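You operate a simulated robot arm through the tools that you are given. There is no shell and no other tool.

You run a simulated robot arm. Do the job below in one go: nothing can be reset, and whatever is moved stays where it is left.

JOB
Tidy up at the top of the workbench. At the end: the grey tin from the top of the workbench is on the lower board of the shelf unit; the red wire reel is on the lower board of the shelf unit; the green cartridge (marked "PASS") from the top of the workbench is on the green mat on the workbench; the black wire reel from the top of the workbench is on the lower board of the shelf unit; whatever was shut is shut again. Leave all else as you found it, and nothing knocked over.

The check looks at the end state, three seconds after you hand in, the way a careful person would. Anything else that was tipped, shoved, dropped, spilled or broken makes it a failure.

ROBOT AND FRAMES
A 6-joint arm with a three-finger gripper, fixed in place. Base frame: the origin is at the foot of the arm, x ahead of it, y to its left, z up; the work surface is at about z = 0.8. Units: m, rad, N and s.
Its first joint turns from -2.897 to 2.897 rad. Payload 4.89 kg.
Tool frame: the origin (TCP) lies between the finger pads and is the grasp point; the fingertips stand 0.03 m ahead of it; z points along the fingers, y is the line along which they close. Largest opening 0.164 m; the body of the gripper starts 0.125 m behind the TCP.
Orientation is told as [roll, pitch, yaw] about the base's x, y, z axes, in that order, counted from this pose: with the fingers straight down and closing along the base's y, the tool's x points along the base's -x, its y along +y and its z along -z.

CONTROLS
- The arm moves only by the tool play_rows. Its argument "moves" is a list of rows, each an object of numbers (a shift or turn left out is 0, a gripper value left out holds the last): "tx", "ty", "tz": the shift along the base's x, y, z in units of 20 mm (1.0 is 20 mm); "rx", "ry", "rz": the turn, a rotation vector about the base's x, y, z in units of 6 degrees (1.0 is 6 degrees). In form: [{"tx": .., "ty": .., "tz": .., "rx": .., "ry": .., "rz": ..}, ...]. A call has 1 to 20 rows; each row shifts and turns the commanded pose from where the row before left it. "grip" is the finger opening in m, from 0 to 0.164, set as the call begins (left out, the last holds). A call with a number of a shift or a turn outside -1 to 1 is refused whole. A row lasts 0.2 s, in which the tool goes at most 0.05 m and 0.15 rad; a call with a longer step from one row to the next is refused whole, and so is a gripper value outside its range. Where a pose cannot be reached the arm comes as near as it can. A force on the tool above 40 N (or 10 N above the force at the start of the call, whichever is more), or a blocked arm, ends the call early, and 0.2 s more pass. The fingers move at their own pace (about 0.108 m/s each) and stop on an object; they squeeze with about 40 N. The grip force told is the motor's: it shows also when the fingers shut on nothing. Time passes only in rows, and 0.2 s behind the last, so rows that do not move let the fingers close. It gives the time, the measured TCP pose, the force on the tool (base axes), the opening and the grip force at its end, in the units of the frame above (readings bear some noise), with the torque about the TCP (base axes, N m) and any sound that the robot's microphone picked up, and new pictures: "pictures" is both (left out), scene, wrist or none.
- Cameras (640 x 400 px; columns grow to the right, rows downward): "scene" is fixed at [0.0496, -0.4992, 1.5549]; the picture's right is [0.09, 1.00, 0.00], its down [0.34, -0.03, -0.94] and it looks along [-0.93, 0.08, -0.35] (base axes); focal length 214 px, centre (320, 200). "wrist" rides on the gripper at [0.076, -0.002, -0.152] in the tool frame; the picture's right is [0.02, 1.00, 0.00], its down [-0.88, 0.02, -0.47] and it looks along [-0.47, 0.01, 0.88] (tool axes); focal length 247 px, centre (320, 200).
- lift_body(by): slides the trunk up (or, below 0, down) by that many m; the arm rides with it, the base frame stays. It gives what a move gives, with no picture.
- point_at(camera, pixels): there is no depth. For up to 12 entries [column, row, z] of the newest picture of that camera ("zoom" is the newest enlarged one), the place [x, y] in the base frame at which the ray of that pixel passes the height z, good to about 0.003 m. No time passes.
- enlarge(camera, box): a new picture of the part [left, top, right, bottom] of that camera's present view, enlarged. No time passes.
- finish_job(): hands the job in; it is judged then, once.

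Open the gripper and draw the arm clear of the work before you hand the job in, unless the task says otherwise.

The tools are called as a command line: name --argument value ..., lists and objects as JSON in quotes. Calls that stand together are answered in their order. play_rows: Moves the arm, as the interface text tells. Its arguments: {"type":"object","properties":{"moves":{"type":"array","items":{"type":"object","properties":{"tx":{"type":"number"},"ty":{"type":"number"},"tz":{"type":"number"},"rx":{"type":"number"},"ry":{"type":"number"},"rz":{"type":"number"}}}},"grip":{"type":"number"},"pictures":{"type":"string","enum":["both","scene","wrist","none"]}},"required":["moves"]} The other tools are called the same way: lift_body (by) slides the trunk up or down; point_at (camera, pixels) gives the place at which the rays of pixels pass given heights; enlarge (camera, box) takes an enlarged picture of a part of a camera's view; finish_job () hands the job in.

At the start:

```text
t: 0.0
tcp_pos: [0.366, -0.5504, 1.4501]
orientation: [0.0, -0.001, 0.0]
contact_force: [0.5, 0.4, 0.5]
ft_torque: [-0.01, -0.02, -0.02]
gripper_width: 0.1638
grasp_force: 0.0
trunk travel left (down, up): [-0.3, 0.09]
```

scene: 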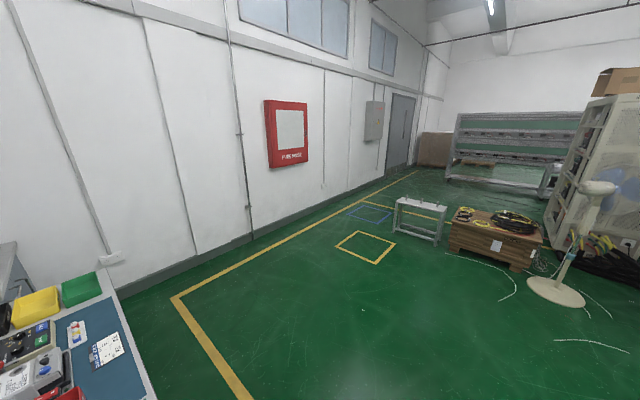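
wrist: 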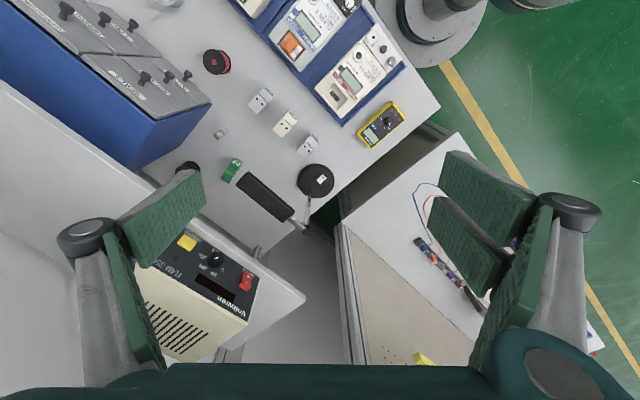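

The scene camera looks back (-x) and shows only a corner of a bench at lower left. The wrist picture shows a bench with reels, meters and a green item near (232,170). I enlarge both for detail.

enlarge --camera "wrist" --box '[160, 0, 480, 240]'

enlarge --camera "scene" --box '[0, 230, 200, 400]'

enlarge --camera "wrist" --box '[0, 0, 240, 200]'

enlarge --camera "wrist" --box '[120, 200, 560, 400]'

```text
1.67 times, centred on (320, 120) of wrist
```

zoom: 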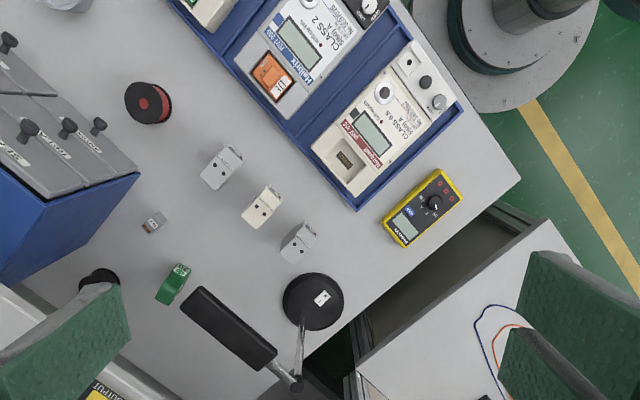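

```text
2.35 times, centred on (100, 315) of scene
```

zoom: 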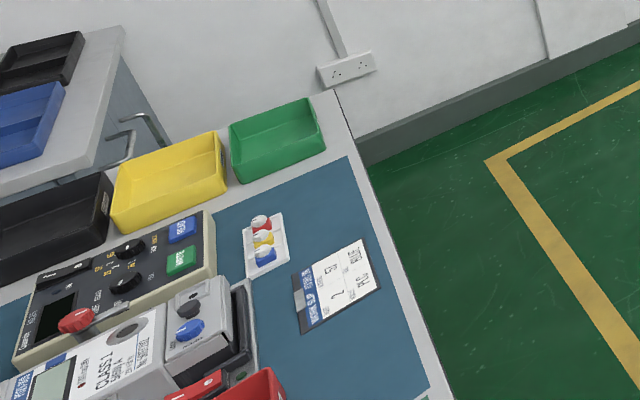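

```text
2.00 times, centred on (120, 100) of wrist
```

zoom: 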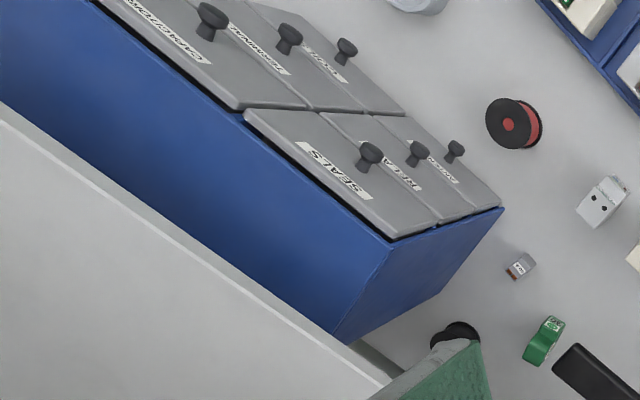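

```text
1.45 times, centred on (340, 300) of wrist
```

zoom: 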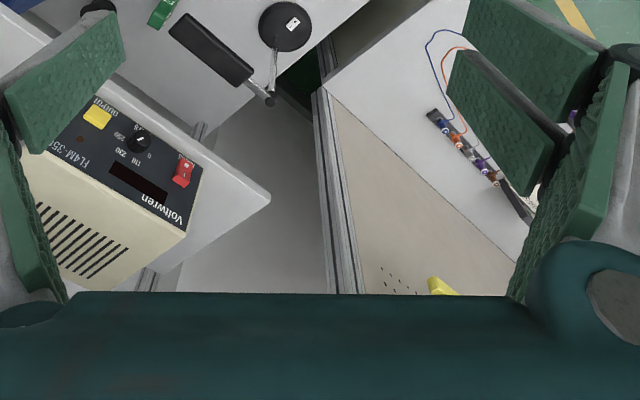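

The wrist camera shows a lot of objects; I query where the main pixels fall at bench height (z = 0.8) to build a map.

point_at --camera "wrist" --pixels '[[216, 62, 0.8], [316, 180, 0.8], [232, 170, 0.8], [220, 133, 0.8], [260, 100, 0.8], [285, 122, 0.8], [308, 145, 0.8], [382, 125, 0.8], [440, 105, 0.8], [310, 215, 0.8], [188, 168, 0.8], [440, 20, 0.8]]'

point_at --camera "scene" --pixels '[[105, 270, 0.8], [160, 400, 0.8], [80, 288, 0.8], [35, 305, 0.8], [75, 330, 0.8], [105, 350, 0.8], [10, 245, 0.8], [415, 200, 0.8], [490, 220, 0.5]]'

```text
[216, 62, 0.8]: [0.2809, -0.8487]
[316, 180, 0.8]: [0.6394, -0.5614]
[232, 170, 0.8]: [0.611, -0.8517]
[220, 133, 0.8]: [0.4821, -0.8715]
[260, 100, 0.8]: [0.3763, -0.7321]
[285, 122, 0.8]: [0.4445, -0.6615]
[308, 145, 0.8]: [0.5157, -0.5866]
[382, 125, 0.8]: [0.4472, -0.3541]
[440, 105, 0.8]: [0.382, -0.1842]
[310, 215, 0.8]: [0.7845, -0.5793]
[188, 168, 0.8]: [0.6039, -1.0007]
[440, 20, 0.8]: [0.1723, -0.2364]
```

```text
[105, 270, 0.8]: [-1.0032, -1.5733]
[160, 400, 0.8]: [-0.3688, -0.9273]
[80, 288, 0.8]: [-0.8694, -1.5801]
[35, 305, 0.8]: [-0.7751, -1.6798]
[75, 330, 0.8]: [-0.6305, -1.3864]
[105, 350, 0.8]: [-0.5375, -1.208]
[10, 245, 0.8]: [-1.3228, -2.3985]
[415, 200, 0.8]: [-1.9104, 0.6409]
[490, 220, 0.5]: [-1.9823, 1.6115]
```

The workbench lies to the -y side, rotated. I yaw the tool by -54° so that the wrist camera looks radially outward over the workbench.

play_rows --moves '[{"rz": -1}, {"rz": -1}, {"rz": -1}, {"rz": -1}, {"rz": -1}, {"rz": -1}, {"rz": -1}, {"rz": -1}, {"rz": -1}]'

```text
t: 2.0
tcp_pos: [0.3653, -0.5508, 1.4498]
orientation: [0.001, 0.0, -0.945]
contact_force: [0.1, 0.5, 0.5]
ft_torque: [-0.02, 0.0, 0.0]
gripper_width: 0.1642
grasp_force: 0.1
trunk travel left (down, up): [-0.3, 0.09]
```

scene: 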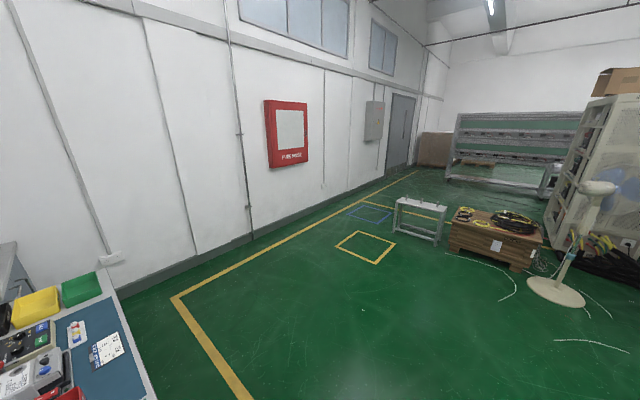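
wrist: 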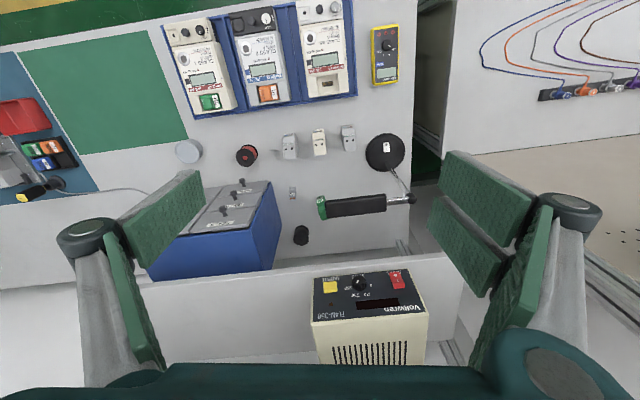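

Now the green mat is at (100,95), a round grey thing at (188,150), a red reel at (246,155), and black round things at (301,236) and (385,150). I enlarge these areas.

enlarge --camera "wrist" --box '[160, 100, 320, 260]'

enlarge --camera "wrist" --box '[270, 90, 450, 270]'

enlarge --camera "wrist" --box '[0, 0, 240, 220]'

enlarge --camera "wrist" --box '[160, 0, 430, 140]'

enlarge --camera "wrist" --box '[100, 230, 480, 400]'

point_at --camera "wrist" --pixels '[[188, 152, 0.8], [246, 155, 0.8], [301, 236, 0.8], [322, 207, 0.8], [385, 152, 0.8], [291, 193, 0.8], [60, 60, 0.8], [150, 35, 0.8], [186, 140, 0.8], [70, 165, 0.8], [350, 340, 0.8], [410, 240, 0.8]]'

```text
2.50 times, centred on (240, 180) of wrist
```

zoom: 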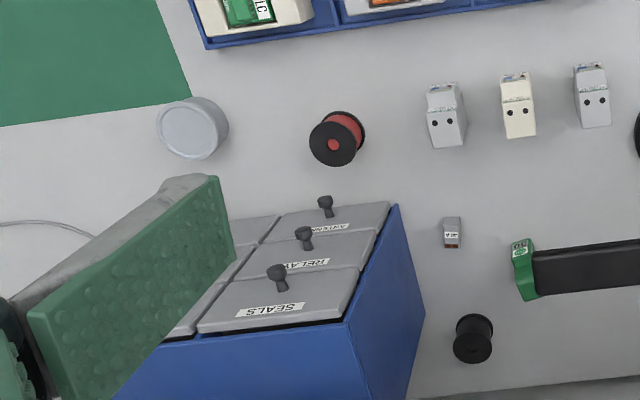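

```text
2.22 times, centred on (360, 180) of wrist
```

zoom: 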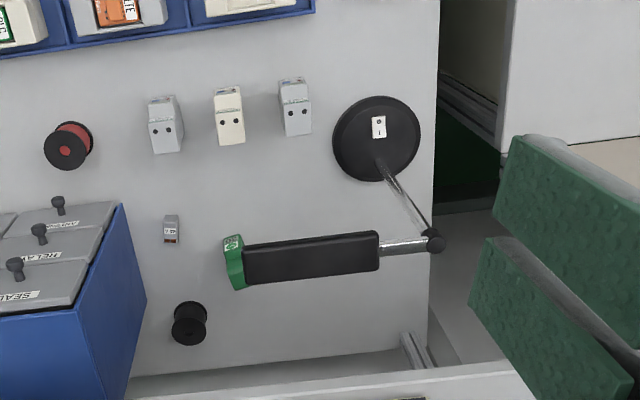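

```text
1.82 times, centred on (120, 110) of wrist
```

zoom: 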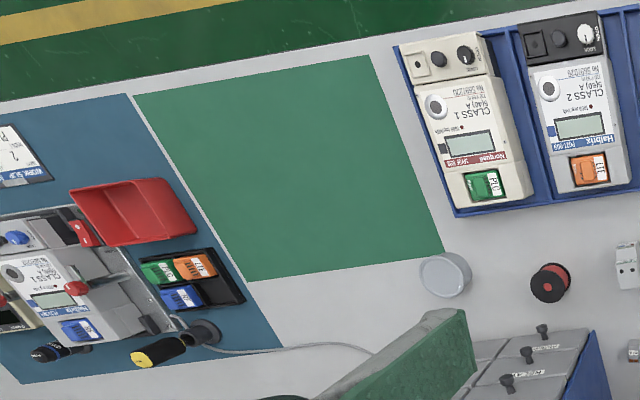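

```text
2.37 times, centred on (295, 70) of wrist
```

zoom: 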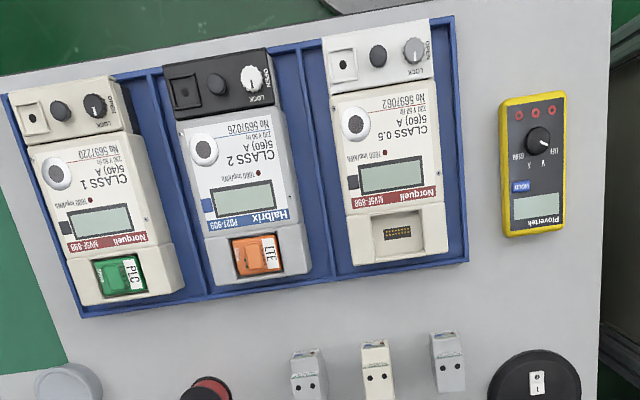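

```text
1.68 times, centred on (290, 315) of wrist
```

zoom: 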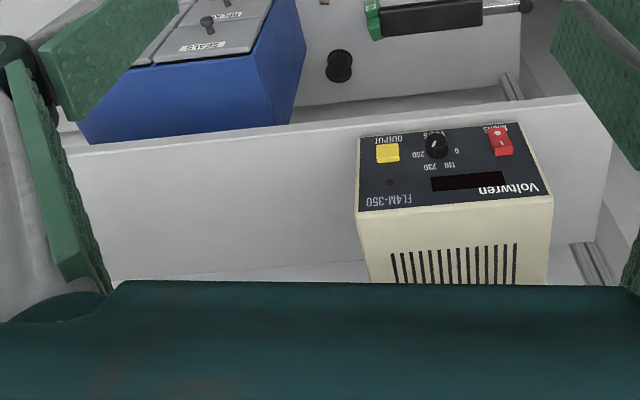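

```text
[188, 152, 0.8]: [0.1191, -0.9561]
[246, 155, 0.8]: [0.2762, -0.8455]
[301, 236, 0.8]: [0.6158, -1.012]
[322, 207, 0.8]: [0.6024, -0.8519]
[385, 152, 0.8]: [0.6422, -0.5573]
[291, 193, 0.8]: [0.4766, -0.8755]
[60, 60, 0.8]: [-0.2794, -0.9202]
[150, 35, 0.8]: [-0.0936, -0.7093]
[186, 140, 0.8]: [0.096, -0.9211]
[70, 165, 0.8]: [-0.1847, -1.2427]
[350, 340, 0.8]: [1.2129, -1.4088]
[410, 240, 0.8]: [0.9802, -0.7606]
```

The grey tin is around (0.12,-0.96), the red reel (0.28,-0.85), the black spool (0.61,-1.01), and the green cartridge (0.60,-0.85) sits near a lamp whose head hangs above. I tilt the tool outward 30° to see what is beyond the bench (shelf unit).

play_rows --moves '[{"rx": -0.809, "ry": -0.588}, {"rx": -0.809, "ry": -0.588}, {"rx": -0.809, "ry": -0.588}, {"rx": -0.809, "ry": -0.588}, {"rx": -0.809, "ry": -0.588}]' --pictures "wrist"

```text
t: 3.4
tcp_pos: [0.4002, -0.6141, 1.4625]
orientation: [-0.001, -0.523, -0.943]
contact_force: [0.4, -0.2, -0.8]
ft_torque: [0.05, 0.02, 0.05]
gripper_width: 0.164
grasp_force: 0.0
trunk travel left (down, up): [-0.3, 0.09]
stopped in row 5: the arm was blocked; the commanded pose is now the measured one
```

wrist: 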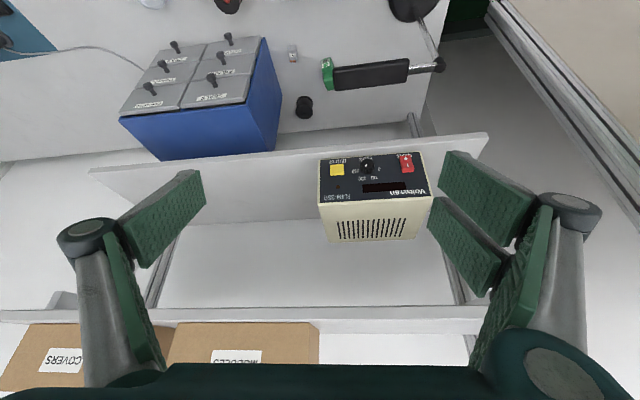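

The call stopped at about 30° tilt (an inner reach limit). I see a shelf unit behind the bench: lower board with the "Voltwren" supply at (375,190), upper board with boxes at (160,350). I move outward and down slightly while tilting on, for a better view.

play_rows --moves '[{"tx": 0.587, "ty": -0.809, "tz": -0.5}, {"tx": 0.587, "ty": -0.809, "tz": -0.5}, {"tx": 0.587, "ty": -0.809, "tz": -0.5}, {"tx": 0.587, "ty": -0.809, "tz": -0.5}, {"rx": -0.809, "ry": -0.588}, {"rx": -0.809, "ry": -0.588}, {"rx": -0.809, "ry": -0.588}, {"rx": -0.809, "ry": -0.588}]' --pictures "wrist"

```text
t: 5.2
tcp_pos: [0.4469, -0.6775, 1.4241]
orientation: [0.001, -0.944, -0.947]
contact_force: [-0.8, -0.8, -0.1]
ft_torque: [0.03, 0.01, 0.02]
gripper_width: 0.1639
grasp_force: 0.2
trunk travel left (down, up): [-0.3, 0.09]
```

wrist: 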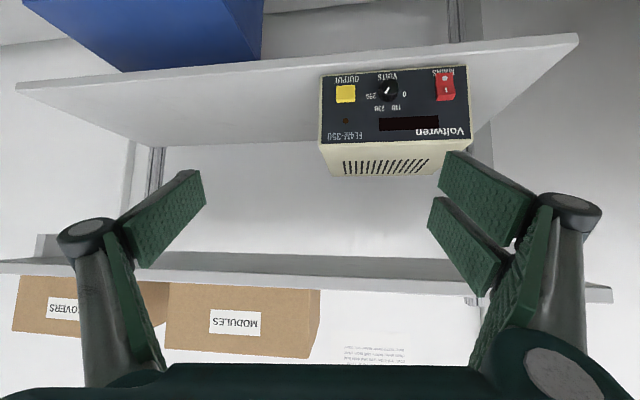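

The shelf unit is clear now: the lower board carries the supply, with its front edge running from (17,85) to (578,35), and the upper board is at about row 270. I enlarge to see the board edges precisely and check for other items.

enlarge --camera "wrist" --box '[0, 0, 320, 200]'

enlarge --camera "wrist" --box '[320, 0, 640, 200]'

enlarge --camera "wrist" --box '[0, 200, 320, 400]'

enlarge --camera "wrist" --box '[320, 200, 640, 400]'

```text
2.00 times, centred on (160, 100) of wrist
```

zoom: 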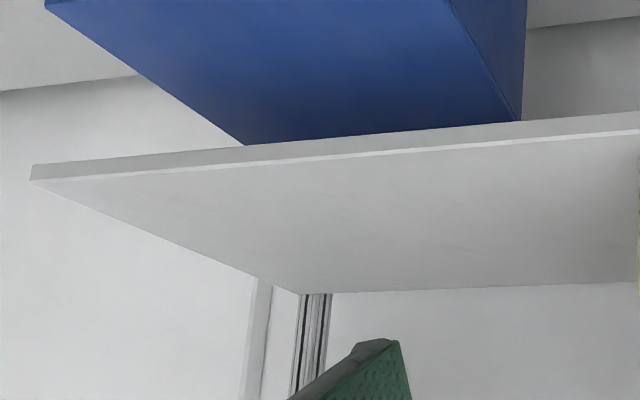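

```text
2.00 times, centred on (480, 100) of wrist
```

zoom: 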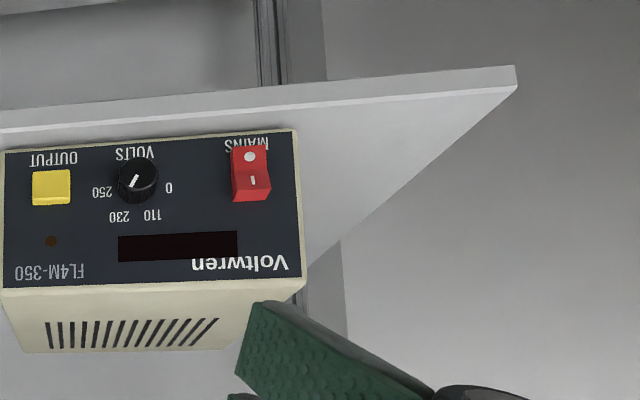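

```text
2.00 times, centred on (160, 300) of wrist
```

zoom: 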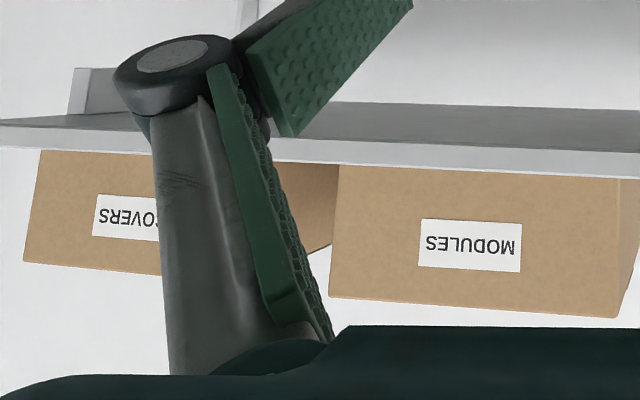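

```text
2.00 times, centred on (480, 300) of wrist
```

zoom: 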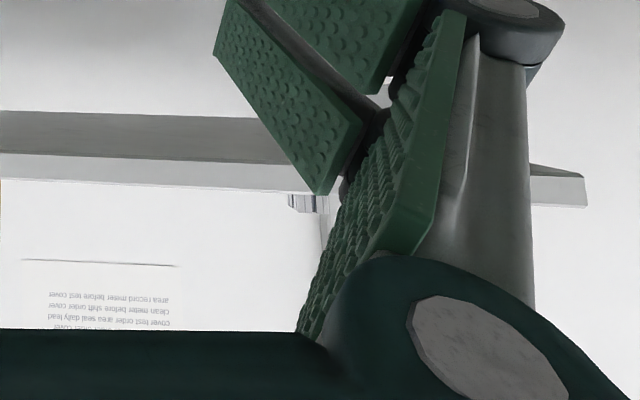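

No extra items are on the lower board's left part. I bring the tool back to vertical and turn it 180° about its axis so the camera rides on the outer/upper side, which will be better for tilted grasps.

play_rows --moves '[{"rx": 0.809, "ry": 0.588}, {"rx": 0.809, "ry": 0.588}, {"rx": 0.809, "ry": 0.588}, {"rx": 0.809, "ry": 0.588}, {"rx": 0.809, "ry": 0.588}, {"rx": 0.809, "ry": 0.588}, {"rx": 0.809, "ry": 0.588}, {"rx": 0.809, "ry": 0.588}, {"rx": 0.809, "ry": 0.588}, {"rz": 1}, {"rz": 1}, {"rz": 1}, {"rz": 1}, {"rz": 1}, {"rz": 1}, {"rz": 1}, {"rz": 1}, {"rz": 1}, {"rz": 1}, {"rz": 1}]' --pictures "wrist" --grip 0.164

play_rows --moves '[{"rz": 1}, {"rz": 1}, {"rz": 1}, {"rz": 1}, {"rz": 1}, {"rz": 1}, {"rz": 1}, {"rz": 1}, {"rz": 1}, {"rz": 1}, {"rz": 1}, {"rz": 1}, {"rz": 1}, {"rz": 1}, {"rz": 1}, {"rz": 1}, {"rz": 1}, {"rz": 1}, {"rz": 1}]' --pictures "wrist"

```text
t: 9.4
tcp_pos: [0.4472, -0.6752, 1.4234]
orientation: [0.001, -0.001, 0.209]
contact_force: [-0.2, -0.4, -0.5]
ft_torque: [0.02, 0.01, 0.01]
gripper_width: 0.1639
grasp_force: 0.1
trunk travel left (down, up): [-0.3, 0.09]
```

wrist: 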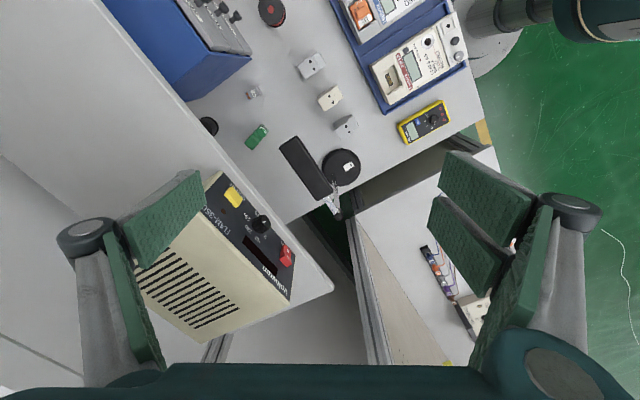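

```text
t: 13.4
tcp_pos: [0.4461, -0.6767, 1.4242]
orientation: [0.0, -0.002, 1.989]
contact_force: [-0.1, 0.4, -0.1]
ft_torque: [-0.01, 0.0, -0.02]
gripper_width: 0.1641
grasp_force: 0.0
out of reach, approached as far as the arm can: row 18, 19
trunk travel left (down, up): [-0.3, 0.09]
```

wrist: 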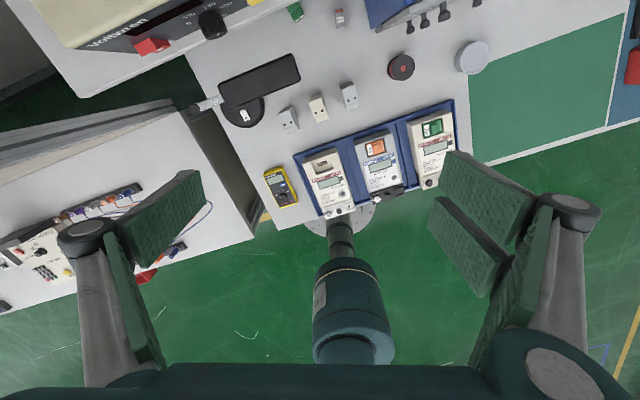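

The flip stops near its limit (yaw 1.989), but this gives a second viewpoint for triangulation. I enlarge the objects here and get rays at two heights.

enlarge --camera "wrist" --box '[180, 0, 360, 130]'

enlarge --camera "wrist" --box '[360, 0, 520, 110]'

enlarge --camera "wrist" --box '[260, 80, 480, 230]'

point_at --camera "wrist" --pixels '[[296, 12, 0.8], [340, 17, 0.8], [401, 66, 0.8], [473, 57, 0.8], [243, 112, 0.8], [300, 70, 1.05], [220, 92, 1.05], [203, 103, 1.05], [289, 120, 0.8], [318, 108, 0.8], [349, 96, 0.8], [280, 187, 0.8]]'

point_at --camera "wrist" --pixels '[[468, 74, 0.8], [630, 14, 0.8], [605, 125, 0.8], [473, 160, 0.8], [297, 160, 0.8], [452, 100, 0.8], [455, 180, 0.8], [276, 230, 0.8], [186, 55, 0.8], [300, 70, 1.0], [220, 92, 1.0], [368, 10, 0.9]]'

```text
3.08 times, centred on (270, 65) of wrist
```

zoom: 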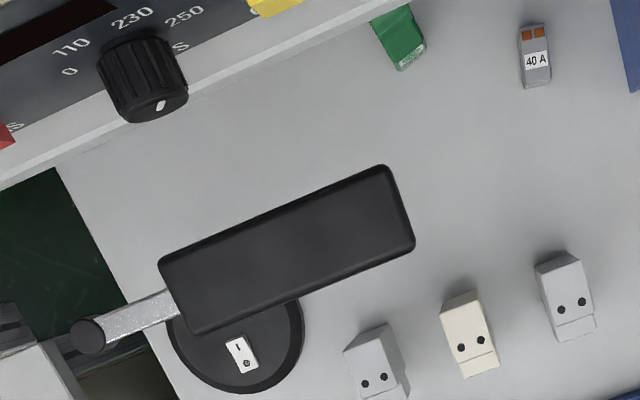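

```text
3.64 times, centred on (440, 55) of wrist
```

zoom: 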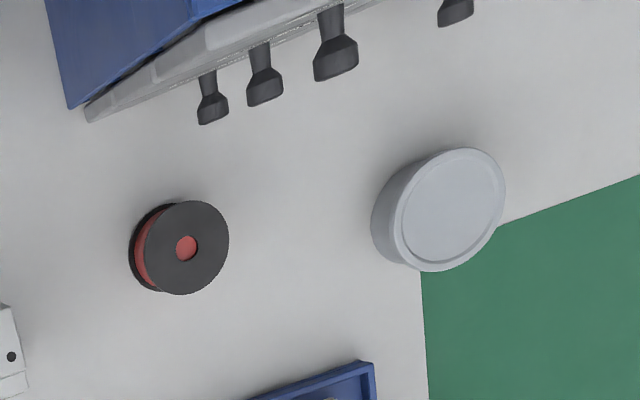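

```text
2.67 times, centred on (370, 155) of wrist
```

zoom: 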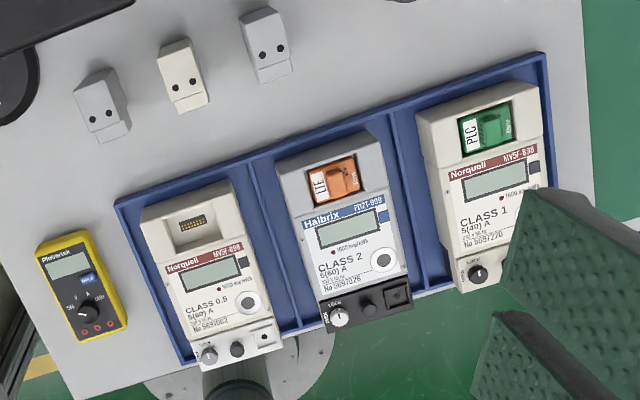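

```text
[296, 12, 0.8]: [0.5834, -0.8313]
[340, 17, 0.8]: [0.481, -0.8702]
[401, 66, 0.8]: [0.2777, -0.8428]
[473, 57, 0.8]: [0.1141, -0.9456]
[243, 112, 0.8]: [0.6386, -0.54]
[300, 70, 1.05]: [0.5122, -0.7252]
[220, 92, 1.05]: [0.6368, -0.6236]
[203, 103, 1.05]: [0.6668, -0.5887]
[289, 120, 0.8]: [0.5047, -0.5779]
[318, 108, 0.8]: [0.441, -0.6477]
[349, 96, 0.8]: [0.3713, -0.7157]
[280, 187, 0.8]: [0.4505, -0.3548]
```

```text
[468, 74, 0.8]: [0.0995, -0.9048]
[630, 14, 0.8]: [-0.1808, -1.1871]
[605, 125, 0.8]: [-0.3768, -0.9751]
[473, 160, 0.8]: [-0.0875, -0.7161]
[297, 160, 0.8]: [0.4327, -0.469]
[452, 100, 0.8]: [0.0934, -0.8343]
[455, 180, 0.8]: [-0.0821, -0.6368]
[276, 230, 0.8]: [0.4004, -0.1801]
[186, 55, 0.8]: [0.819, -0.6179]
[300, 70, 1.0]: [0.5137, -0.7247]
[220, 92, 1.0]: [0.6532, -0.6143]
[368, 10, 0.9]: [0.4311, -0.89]
```

From two views I triangulate: lamp head at about n=0.86–0.905 / z≈1.07, red reel centre ≈(0.283,-0.836) with top z≈0.844, tin ≈(0.124,-0.935). I turn back to the camera-inside orientation (yaw -0.785, bench normal) and move a little, in order to then look under the shelf board.

play_rows --moves '[{"rz": -1}, {"rz": -1}, {"rz": -1}, {"rz": -1}, {"rz": -1}, {"rz": -1}, {"rz": -1}, {"rz": -1}, {"rz": -1}, {"rz": -1}, {"rz": -1}, {"rz": -1}, {"rz": -1}, {"rz": -1}, {"rz": -1}, {"rz": -1}, {"rz": -1}, {"rz": -1}, {"rz": -1}, {"rz": -1}]' --pictures "none"

play_rows --moves '[{"rz": -1}, {"rz": -1}, {"rz": -1}, {"rz": -1}, {"rz": -1}, {"rz": -1}, {"rz": -0.49}, {"tx": -1, "ty": -0.23, "tz": -1}, {"tx": -1, "ty": -0.23, "tz": -1}, {"tx": -1, "ty": -0.23, "tz": -1}, {"tx": -1, "ty": -0.23, "tz": -1}, {"tx": -1, "ty": -0.23, "tz": -1}]' --pictures "wrist"

```text
t: 17.6
tcp_pos: [0.4468, -0.6757, 1.4209]
orientation: [0.0, -0.002, -0.109]
contact_force: [0.0, -0.6, 0.8]
ft_torque: [-0.01, 0.03, 0.02]
gripper_width: 0.1641
grasp_force: 0.0
trunk travel left (down, up): [-0.3, 0.09]
```

```text
t: 20.2
tcp_pos: [0.3479, -0.699, 1.3235]
orientation: [-0.003, -0.002, -0.785]
contact_force: [0.2, -0.3, 0.7]
ft_torque: [-0.07, 0.08, 0.0]
gripper_width: 0.1638
grasp_force: 0.0
trunk travel left (down, up): [-0.3, 0.09]
```

wrist: 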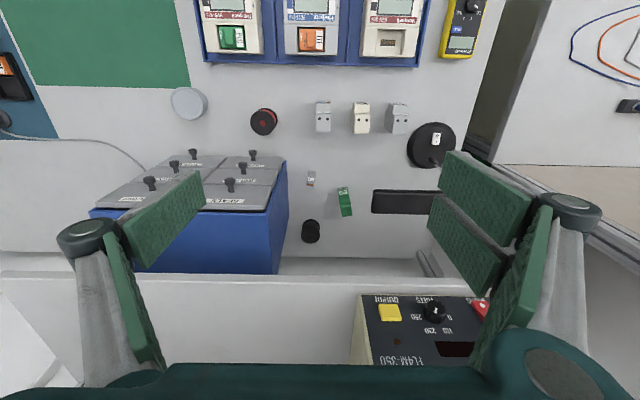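

This view is aligned with the bench: cartridge at (345,201), black spool at (310,231). I enlarge it.

enlarge --camera "wrist" --box '[280, 160, 400, 260]'

enlarge --camera "wrist" --box '[120, 70, 320, 210]'

point_at --camera "wrist" --pixels '[[345, 201, 0.8], [310, 238, 0.8], [310, 225, 0.84], [311, 178, 0.8], [264, 117, 0.84], [185, 98, 0.84], [372, 191, 1.073], [372, 213, 1.073], [280, 273, 1.2], [322, 132, 0.8], [184, 88, 0.8], [35, 87, 0.8]]'

```text
4.00 times, centred on (340, 210) of wrist
```

zoom: 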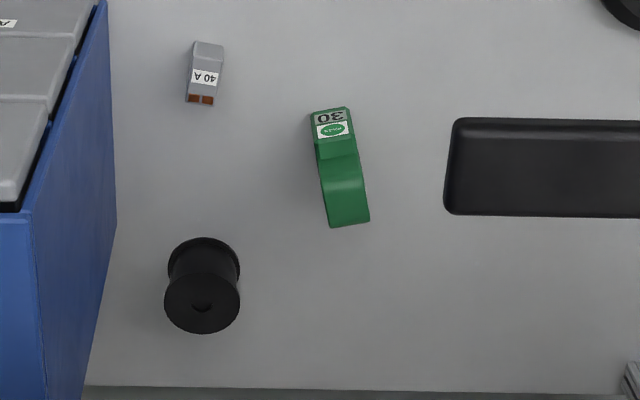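

```text
2.86 times, centred on (220, 140) of wrist
```

zoom: 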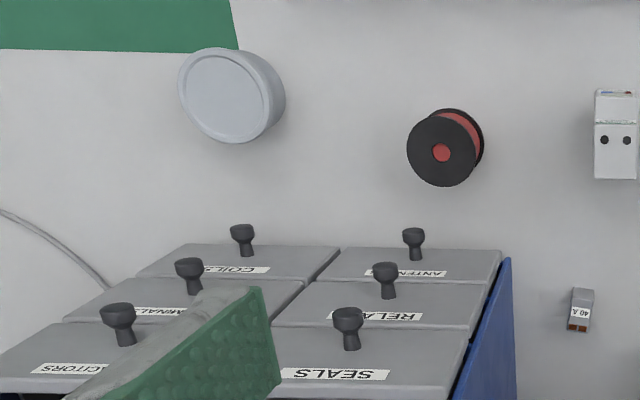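

```text
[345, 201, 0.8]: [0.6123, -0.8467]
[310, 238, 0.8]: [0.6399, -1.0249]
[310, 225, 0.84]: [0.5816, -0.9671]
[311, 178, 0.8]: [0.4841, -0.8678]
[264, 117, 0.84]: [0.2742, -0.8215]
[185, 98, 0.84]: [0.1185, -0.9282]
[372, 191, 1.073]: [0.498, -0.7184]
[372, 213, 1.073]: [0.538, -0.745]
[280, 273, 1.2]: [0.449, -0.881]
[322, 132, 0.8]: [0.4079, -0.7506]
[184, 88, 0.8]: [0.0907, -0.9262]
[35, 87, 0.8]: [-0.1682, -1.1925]
```

The cartridge shows the PASS oval and stands at about n≈1.03; the black spool stands upright, right of the blue case. I descend 0.2 m and tilt 30° for a closer, lower view under the shelf board.

play_rows --moves '[{"tz": -1}, {"tz": -1}, {"tz": -1}, {"tz": -1}, {"tz": -1, "rx": -0.707, "ry": -0.707}, {"tz": -1, "rx": -0.707, "ry": -0.707}, {"tz": -1, "rx": -0.707, "ry": -0.707}, {"tz": -1, "rx": -0.707, "ry": -0.707}, {"tz": -1, "rx": -0.707, "ry": -0.707}]' --pictures "wrist"

```text
t: 22.2
tcp_pos: [0.3468, -0.6994, 1.1436]
orientation: [-0.001, -0.525, -0.785]
contact_force: [0.5, -0.2, -0.4]
ft_torque: [0.03, 0.02, -0.02]
gripper_width: 0.1639
grasp_force: 0.0
trunk travel left (down, up): [-0.3, 0.09]
```

wrist: 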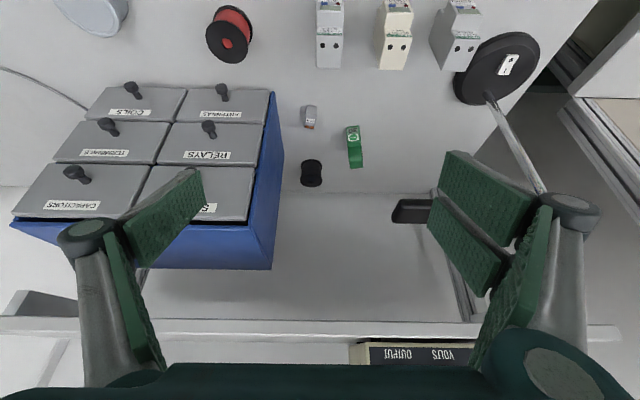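

The camera now sees under the lower board (front edge near row 325) with the case, spool (311,173) and cartridge (354,148). I enlarge and query points.

enlarge --camera "wrist" --box '[240, 90, 400, 290]'

enlarge --camera "wrist" --box '[380, 0, 640, 240]'

enlarge --camera "wrist" --box '[0, 200, 320, 400]'

point_at --camera "wrist" --pixels '[[311, 164, 0.8], [311, 180, 0.844], [354, 148, 0.8], [283, 163, 0.8], [272, 269, 0.8], [270, 92, 0.9], [248, 225, 0.9], [310, 125, 0.8], [300, 192, 0.8], [350, 325, 1.21], [395, 200, 1.06], [300, 338, 1.23]]'

```text
2.00 times, centred on (320, 190) of wrist
```

zoom: 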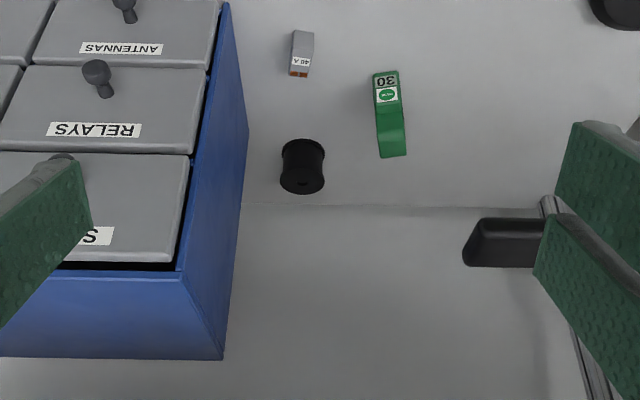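

```text
1.67 times, centred on (510, 120) of wrist
```

zoom: 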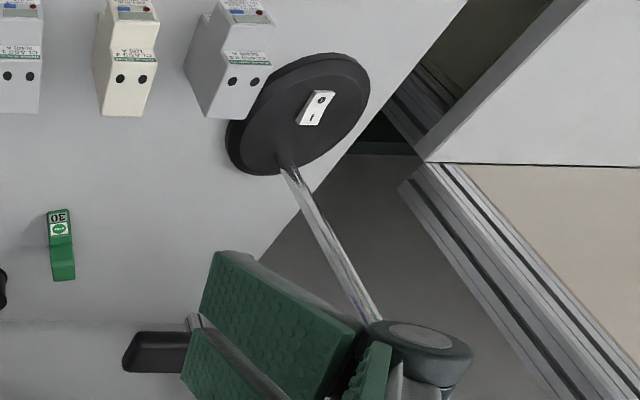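

```text
2.00 times, centred on (160, 300) of wrist
```

zoom: 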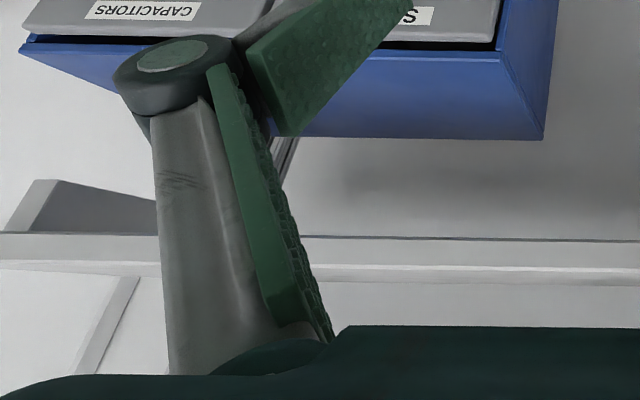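

```text
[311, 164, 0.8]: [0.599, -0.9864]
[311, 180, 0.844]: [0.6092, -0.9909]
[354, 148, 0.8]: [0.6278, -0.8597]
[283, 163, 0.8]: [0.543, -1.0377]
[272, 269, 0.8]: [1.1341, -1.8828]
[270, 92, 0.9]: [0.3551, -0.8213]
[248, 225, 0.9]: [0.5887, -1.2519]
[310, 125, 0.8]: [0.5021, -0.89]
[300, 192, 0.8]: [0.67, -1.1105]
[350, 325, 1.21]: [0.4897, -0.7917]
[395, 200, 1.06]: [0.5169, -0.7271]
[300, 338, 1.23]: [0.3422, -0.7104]
```

From the two views, the blue unit is really a six-drawer cabinet with a vertical front (n≈0.90, right side e≈-0.344, top z≈1.085), and the spool stands beside it under the shelf board. Before reaching into that tight space I want to see the arm's own geometry, so I raise the tool and swing it into the scene camera's view.

play_rows --moves '[{"tz": 1, "rx": 0.707, "ry": 0.707}, {"tz": 1, "rx": 0.707, "ry": 0.707}, {"tz": 1, "rx": 0.707, "ry": 0.707}, {"tz": 1, "rx": 0.707, "ry": 0.707}, {"tz": 1, "rx": 0.707, "ry": 0.707}, {"tz": 1}, {"tz": 1}, {"tz": 1}, {"tz": 1}, {"tz": 1}]' --pictures "none"

play_rows --moves '[{"tx": -1, "ty": -0.1}, {"tx": -1, "ty": -0.1}, {"tx": -1, "ty": -0.1}, {"tx": -1, "ty": -0.1}, {"tx": -1, "ty": -0.1}, {"tx": -1, "ty": -0.1}, {"tx": -1, "ty": -0.1}, {"tx": -1, "ty": -0.1}, {"tx": -1, "ty": -0.1}, {"tx": -1, "ty": -0.1}, {"tx": -1, "ty": -0.1}, {"tx": -1, "ty": -0.1}, {"tx": -1, "ty": -0.1}, {"tx": -1, "ty": -0.1}, {"tx": -1, "ty": -0.1}, {"tx": -1, "ty": -0.1}, {"tx": -1, "ty": -0.1}, {"tx": -1, "ty": -0.1}, {"tx": -1, "ty": -0.1}, {"tx": -1, "ty": -0.1}]' --pictures "wrist"

```text
t: 24.4
tcp_pos: [0.3464, -0.6998, 1.3427]
orientation: [-0.001, -0.001, -0.786]
contact_force: [0.3, 0.5, -0.1]
ft_torque: [0.03, 0.02, 0.02]
gripper_width: 0.1642
grasp_force: 0.0
trunk travel left (down, up): [-0.3, 0.09]
```

```text
t: 28.6
tcp_pos: [-0.0526, -0.7401, 1.3438]
orientation: [-0.001, 0.0, -0.787]
contact_force: [1.3, -0.1, 0.0]
ft_torque: [0.01, 0.11, 0.0]
gripper_width: 0.1639
grasp_force: 0.0
trunk travel left (down, up): [-0.3, 0.09]
```

wrist: 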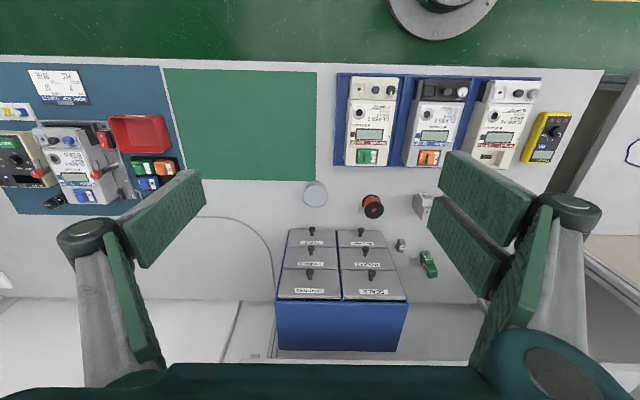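

This is a useful third viewpoint: mat corners at about (162,68), (316,70), (316,182); tin (315,192), red reel (373,206). I query these.

point_at --camera "wrist" --pixels '[[162, 68, 0.8], [316, 70, 0.8], [316, 182, 0.8], [187, 178, 0.8], [315, 194, 0.84], [373, 207, 0.844], [288, 229, 0.81], [400, 229, 0.81], [276, 302, 1.085], [407, 302, 1.085], [423, 222, 0.83], [345, 165, 0.8]]'

enlarge --camera "wrist" --box '[260, 160, 440, 280]'

play_rows --moves '[{"tx": -1, "ty": -0.1}, {"tx": -1, "ty": -0.1}, {"tx": -1, "ty": -0.1}, {"tx": -1, "ty": -0.1}, {"tx": -1, "ty": -0.1}, {"tx": -1, "ty": -0.1}, {"tx": -1, "ty": -0.1}, {"tx": -1, "ty": 0.6}, {"tx": -1, "ty": 0.6}, {"tx": -1, "ty": 0.6}, {"tx": -1, "ty": 0.6}, {"tx": -1, "ty": 0.7}, {"tx": -1, "ty": 0.7}, {"tx": -1, "ty": 0.7}, {"tx": -1, "ty": 0.7}, {"tx": -1, "ty": 0.8}, {"tx": -1, "ty": 0.8}, {"tx": -1, "ty": 0.9}, {"tx": -1, "ty": 0.9}, {"tx": -1, "ty": 1}]' --pictures "both"

```text
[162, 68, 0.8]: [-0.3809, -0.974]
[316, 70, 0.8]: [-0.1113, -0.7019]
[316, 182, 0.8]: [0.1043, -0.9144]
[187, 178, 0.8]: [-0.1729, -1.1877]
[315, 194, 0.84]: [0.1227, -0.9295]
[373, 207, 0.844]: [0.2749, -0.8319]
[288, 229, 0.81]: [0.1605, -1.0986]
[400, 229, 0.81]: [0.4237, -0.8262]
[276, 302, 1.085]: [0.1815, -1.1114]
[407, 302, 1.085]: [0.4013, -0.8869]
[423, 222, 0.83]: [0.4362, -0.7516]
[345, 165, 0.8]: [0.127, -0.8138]
```

```text
3.33 times, centred on (350, 220) of wrist
```

zoom: 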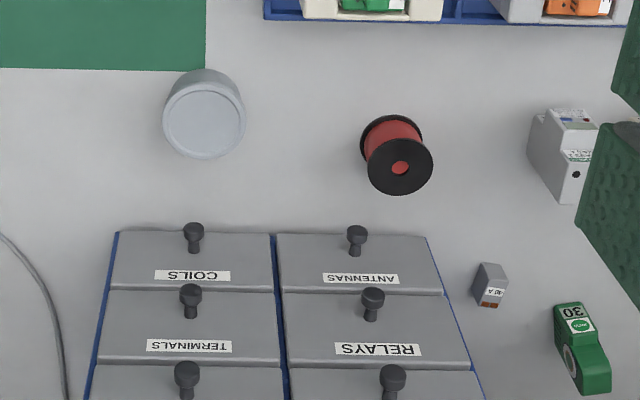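

```text
t: 32.8
tcp_pos: [-0.4495, -0.5606, 1.3449]
orientation: [0.0, 0.001, -0.786]
contact_force: [0.4, -0.5, 0.0]
ft_torque: [0.06, 0.05, 0.0]
gripper_width: 0.1642
grasp_force: 0.1
trunk travel left (down, up): [-0.3, 0.09]
```

scene: 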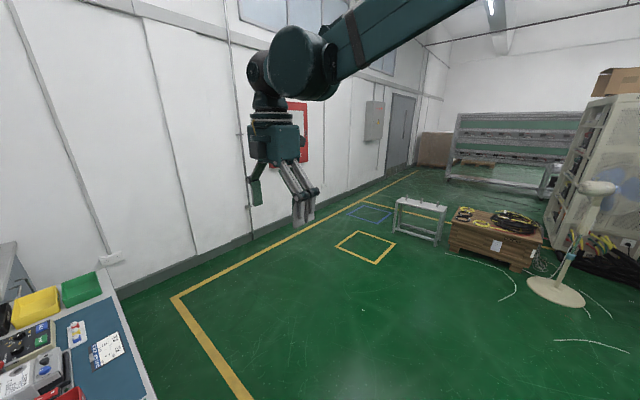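
wrist: 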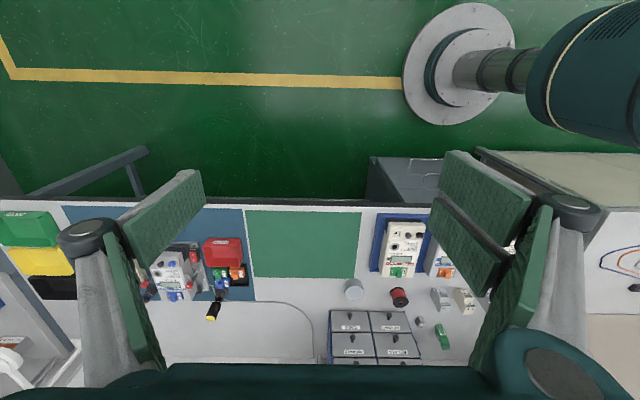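

The scene camera now shows the arm: a thick wrist drum at (300,62) with the forearm going up right, the wrist joint at (270,75), and the gripper at (275,145). I enlarge it to take its measures.

enlarge --camera "scene" --box '[200, 0, 480, 240]'

enlarge --camera "wrist" --box '[380, 0, 640, 160]'

```text
1.67 times, centred on (340, 120) of scene
```

zoom: 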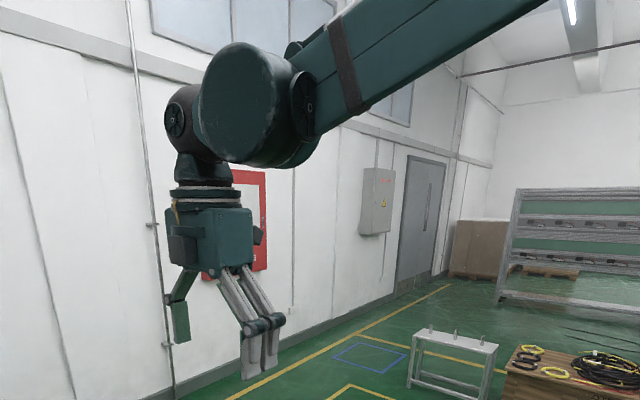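

```text
2.46 times, centred on (510, 80) of wrist
```

zoom: 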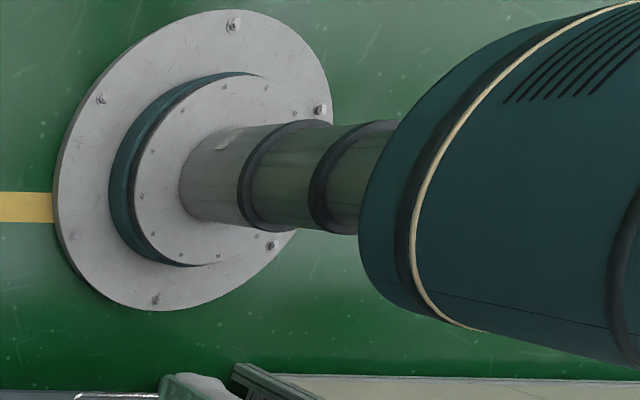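

The wrist is UR-like with a large drum beside the forearm. I swing farther out and turn the gripper by -45° so the scene camera shows its thin profile (and whether the camera sticks out).

play_rows --moves '[{"tx": -0.66, "ty": 0.97, "rz": -0.47}, {"tx": -0.66, "ty": 0.97, "rz": -0.47}, {"tx": -0.66, "ty": 0.97, "rz": -0.47}, {"tx": -0.66, "ty": 0.97, "rz": -0.47}, {"tx": -0.66, "ty": 0.97, "rz": -0.47}, {"tx": -0.66, "ty": 0.97, "rz": -0.47}, {"tx": -0.66, "ty": 0.97, "rz": -0.47}, {"tx": -0.66, "ty": 0.97, "rz": -0.47}, {"tx": -0.66, "ty": 0.97, "rz": -0.47}, {"tx": -0.66, "ty": 0.97, "rz": -0.47}, {"tx": -0.66, "ty": 0.97, "rz": -0.47}, {"tx": -0.66, "ty": 0.97, "rz": -0.47}, {"tx": -0.66, "ty": 0.97, "rz": -0.47}, {"tx": -0.66, "ty": 0.97, "rz": -0.47}, {"tx": -0.66, "ty": 0.97, "rz": -0.47}, {"tx": -0.66, "ty": 0.97, "rz": -0.47}]' --pictures "scene"

enlarge --camera "scene" --box '[240, 0, 560, 240]'

```text
t: 36.2
tcp_pos: [-0.6642, -0.249, 1.3439]
orientation: [-0.001, -0.001, -1.574]
contact_force: [1.2, -0.4, 0.0]
ft_torque: [0.0, 0.04, 0.03]
gripper_width: 0.1638
grasp_force: 0.1
trunk travel left (down, up): [-0.3, 0.09]
```

scene: 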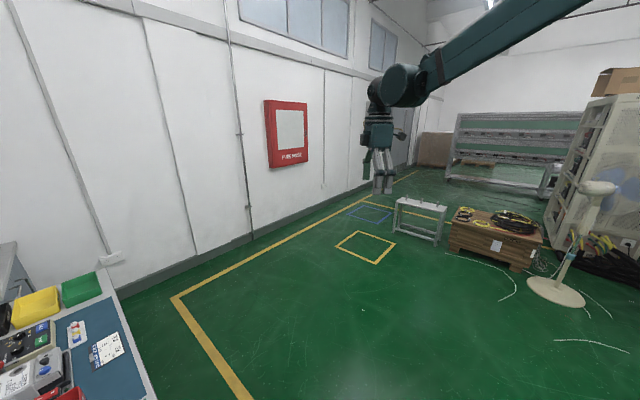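

```text
1.67 times, centred on (400, 120) of scene
```

zoom: 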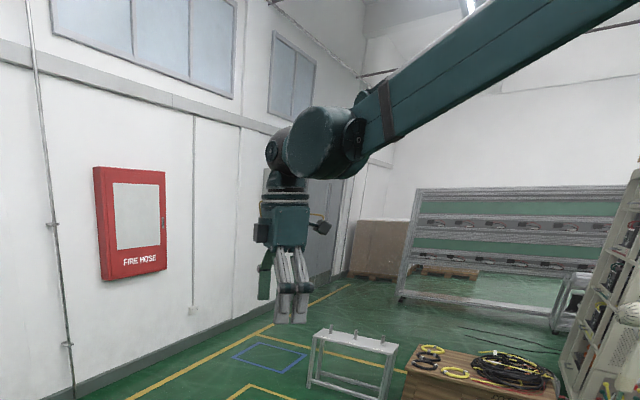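

The wrist camera is a visible knob sticking out to the right of the gripper at about (400,136). I enlarge tighter to measure wrist and gripper.

enlarge --camera "scene" --box '[340, 40, 460, 210]'

enlarge --camera "scene" --box '[350, 50, 430, 110]'

```text
2.35 times, centred on (400, 125) of scene
```

zoom: 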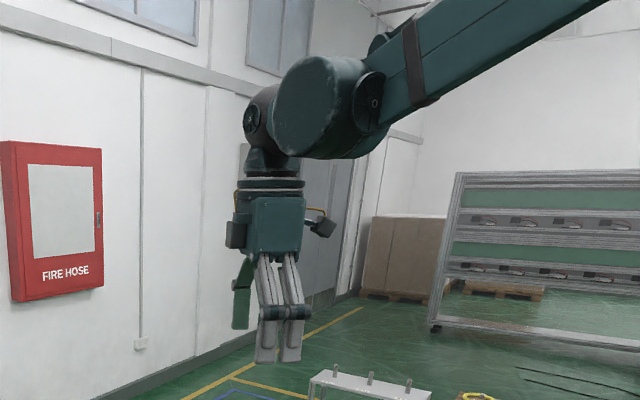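

```text
6.67 times, centred on (390, 80) of scene
```

zoom: 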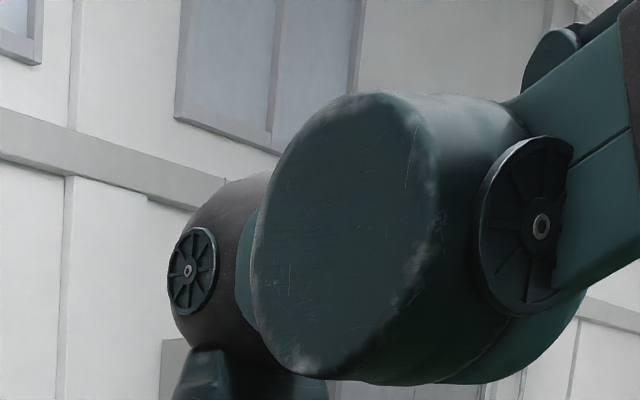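

The wrist camera does stick out about 0.08 m from the tool axis, and the wrist drum lies about 0.3 m behind the TCP, so I plan grasps tilted about 40–45° with checked clearances. I return the arm over the bench, above the tin.

play_rows --moves '[{"tx": 0.66, "ty": -0.97, "rz": 0.1}, {"tx": 0.66, "ty": -0.97, "rz": 0.1}, {"tx": 0.66, "ty": -0.97, "rz": 0.1}, {"tx": 0.66, "ty": -0.97, "rz": 0.1}, {"tx": 0.66, "ty": -0.97, "rz": 0.1}, {"tx": 0.66, "ty": -0.97, "rz": 0.1}, {"tx": 0.66, "ty": -0.97, "rz": 0.1}, {"tx": 0.66, "ty": -0.97, "rz": 0.1}, {"tx": 0.66, "ty": -0.97, "rz": 0.1}, {"tx": 0.66, "ty": -0.97, "rz": 0.1}, {"tx": 0.66, "ty": -0.97, "rz": 0.1}, {"tx": 0.66, "ty": -0.97, "rz": 0.1}, {"tx": 0.66, "ty": -0.97, "rz": 0.1}, {"tx": 0.66, "ty": -0.97, "rz": 0.1}, {"tx": 0.66, "ty": -0.97, "rz": 0.1}, {"tx": 0.66, "ty": -0.97, "rz": 0.1}, {"tx": 1, "ty": -0.75, "rz": 0.1}, {"tx": 1, "ty": -0.75, "rz": 0.1}, {"tx": 1, "ty": -0.75, "rz": 0.1}, {"tx": 1, "ty": -0.75, "rz": 0.1}]' --pictures "none"

play_rows --moves '[{"tx": 1, "ty": -0.75, "rz": 0.1}, {"tx": 1, "ty": -0.75, "rz": 0.1}, {"tx": 1, "ty": -0.75, "rz": 0.1}, {"tx": 1, "ty": -0.75, "rz": 0.1}, {"tx": 1, "ty": -0.75, "rz": 0.1}, {"tx": 1, "ty": -0.75, "rz": 0.1}, {"tx": 1, "ty": -0.75, "rz": 0.1}, {"tx": 1, "ty": -0.75, "rz": 0.1}, {"tx": 1, "ty": -0.2, "rz": 0.1}, {"tx": 1, "ty": -0.2, "rz": 0.1}, {"tx": 1, "ty": -0.2, "rz": 0.1}, {"tx": 1, "ty": -0.2, "rz": 0.1}, {"tx": 1, "ty": -0.2, "rz": 0.1}, {"tx": 1, "ty": -0.2, "rz": 0.1}, {"tx": 1, "ty": -0.2, "rz": 0.1}, {"tx": 1, "ty": -0.2, "rz": 0.1}, {"tx": 1, "ty": -0.2, "rz": 0.1}, {"tx": 1, "ty": -0.2, "rz": 0.1}, {"tx": 1, "ty": -0.2, "rz": 0.1}, {"tx": 1, "ty": -0.2, "rz": 0.1}]' --pictures "none"

lift_body --by -0.2

play_rows --moves '[{"tx": 0.3, "ty": -0.3}, {"tx": 0.3, "ty": -0.3}]' --pictures "both"

```text
t: 40.4
tcp_pos: [-0.3731, -0.6205, 1.343]
orientation: [0.001, -0.003, -1.365]
contact_force: [0.1, 1.1, -0.4]
ft_torque: [-0.06, -0.04, -0.01]
gripper_width: 0.1641
grasp_force: 0.1
trunk travel left (down, up): [-0.3, 0.09]
```

```text
t: 44.6
tcp_pos: [0.0272, -0.789, 1.343]
orientation: [0.0, -0.002, -1.154]
contact_force: [-0.7, 0.3, 0.6]
ft_torque: [-0.03, -0.1, 0.02]
gripper_width: 0.1643
grasp_force: 0.1
trunk travel left (down, up): [-0.3, 0.09]
```

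```text
t: 46.8
tcp_pos: [0.0279, -0.7888, 1.1431]
orientation: [0.0, -0.003, -1.155]
contact_force: [-0.2, 0.2, 0.0]
ft_torque: [0.02, -0.01, 0.02]
gripper_width: 0.1642
grasp_force: 0.1
trunk travel left (down, up): [-0.1, 0.29]
```

```text
t: 47.4
tcp_pos: [0.0389, -0.8017, 1.1436]
orientation: [0.001, 0.0, -1.153]
contact_force: [1.1, 0.0, 0.9]
ft_torque: [-0.03, -0.02, 0.02]
gripper_width: 0.164
grasp_force: 0.1
trunk travel left (down, up): [-0.1, 0.29]
```

scene: 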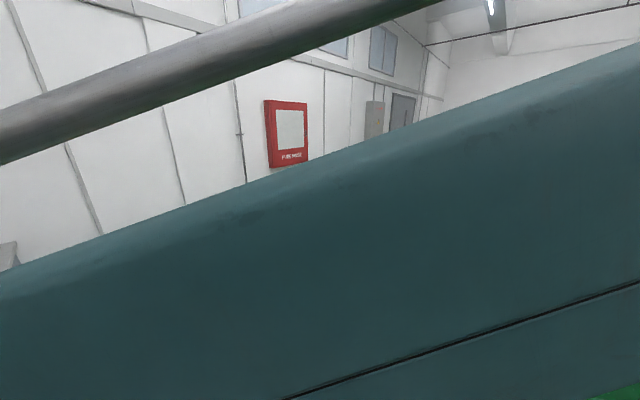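
wrist: 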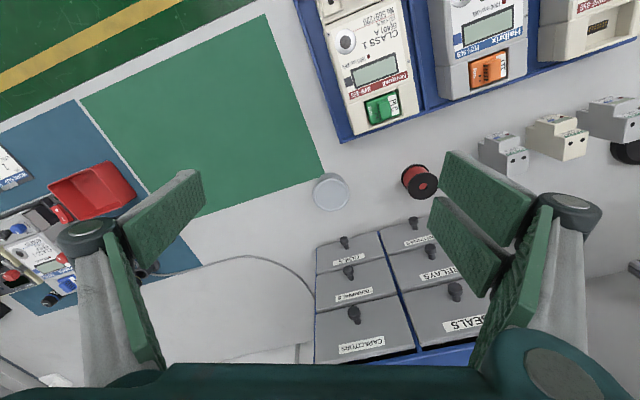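

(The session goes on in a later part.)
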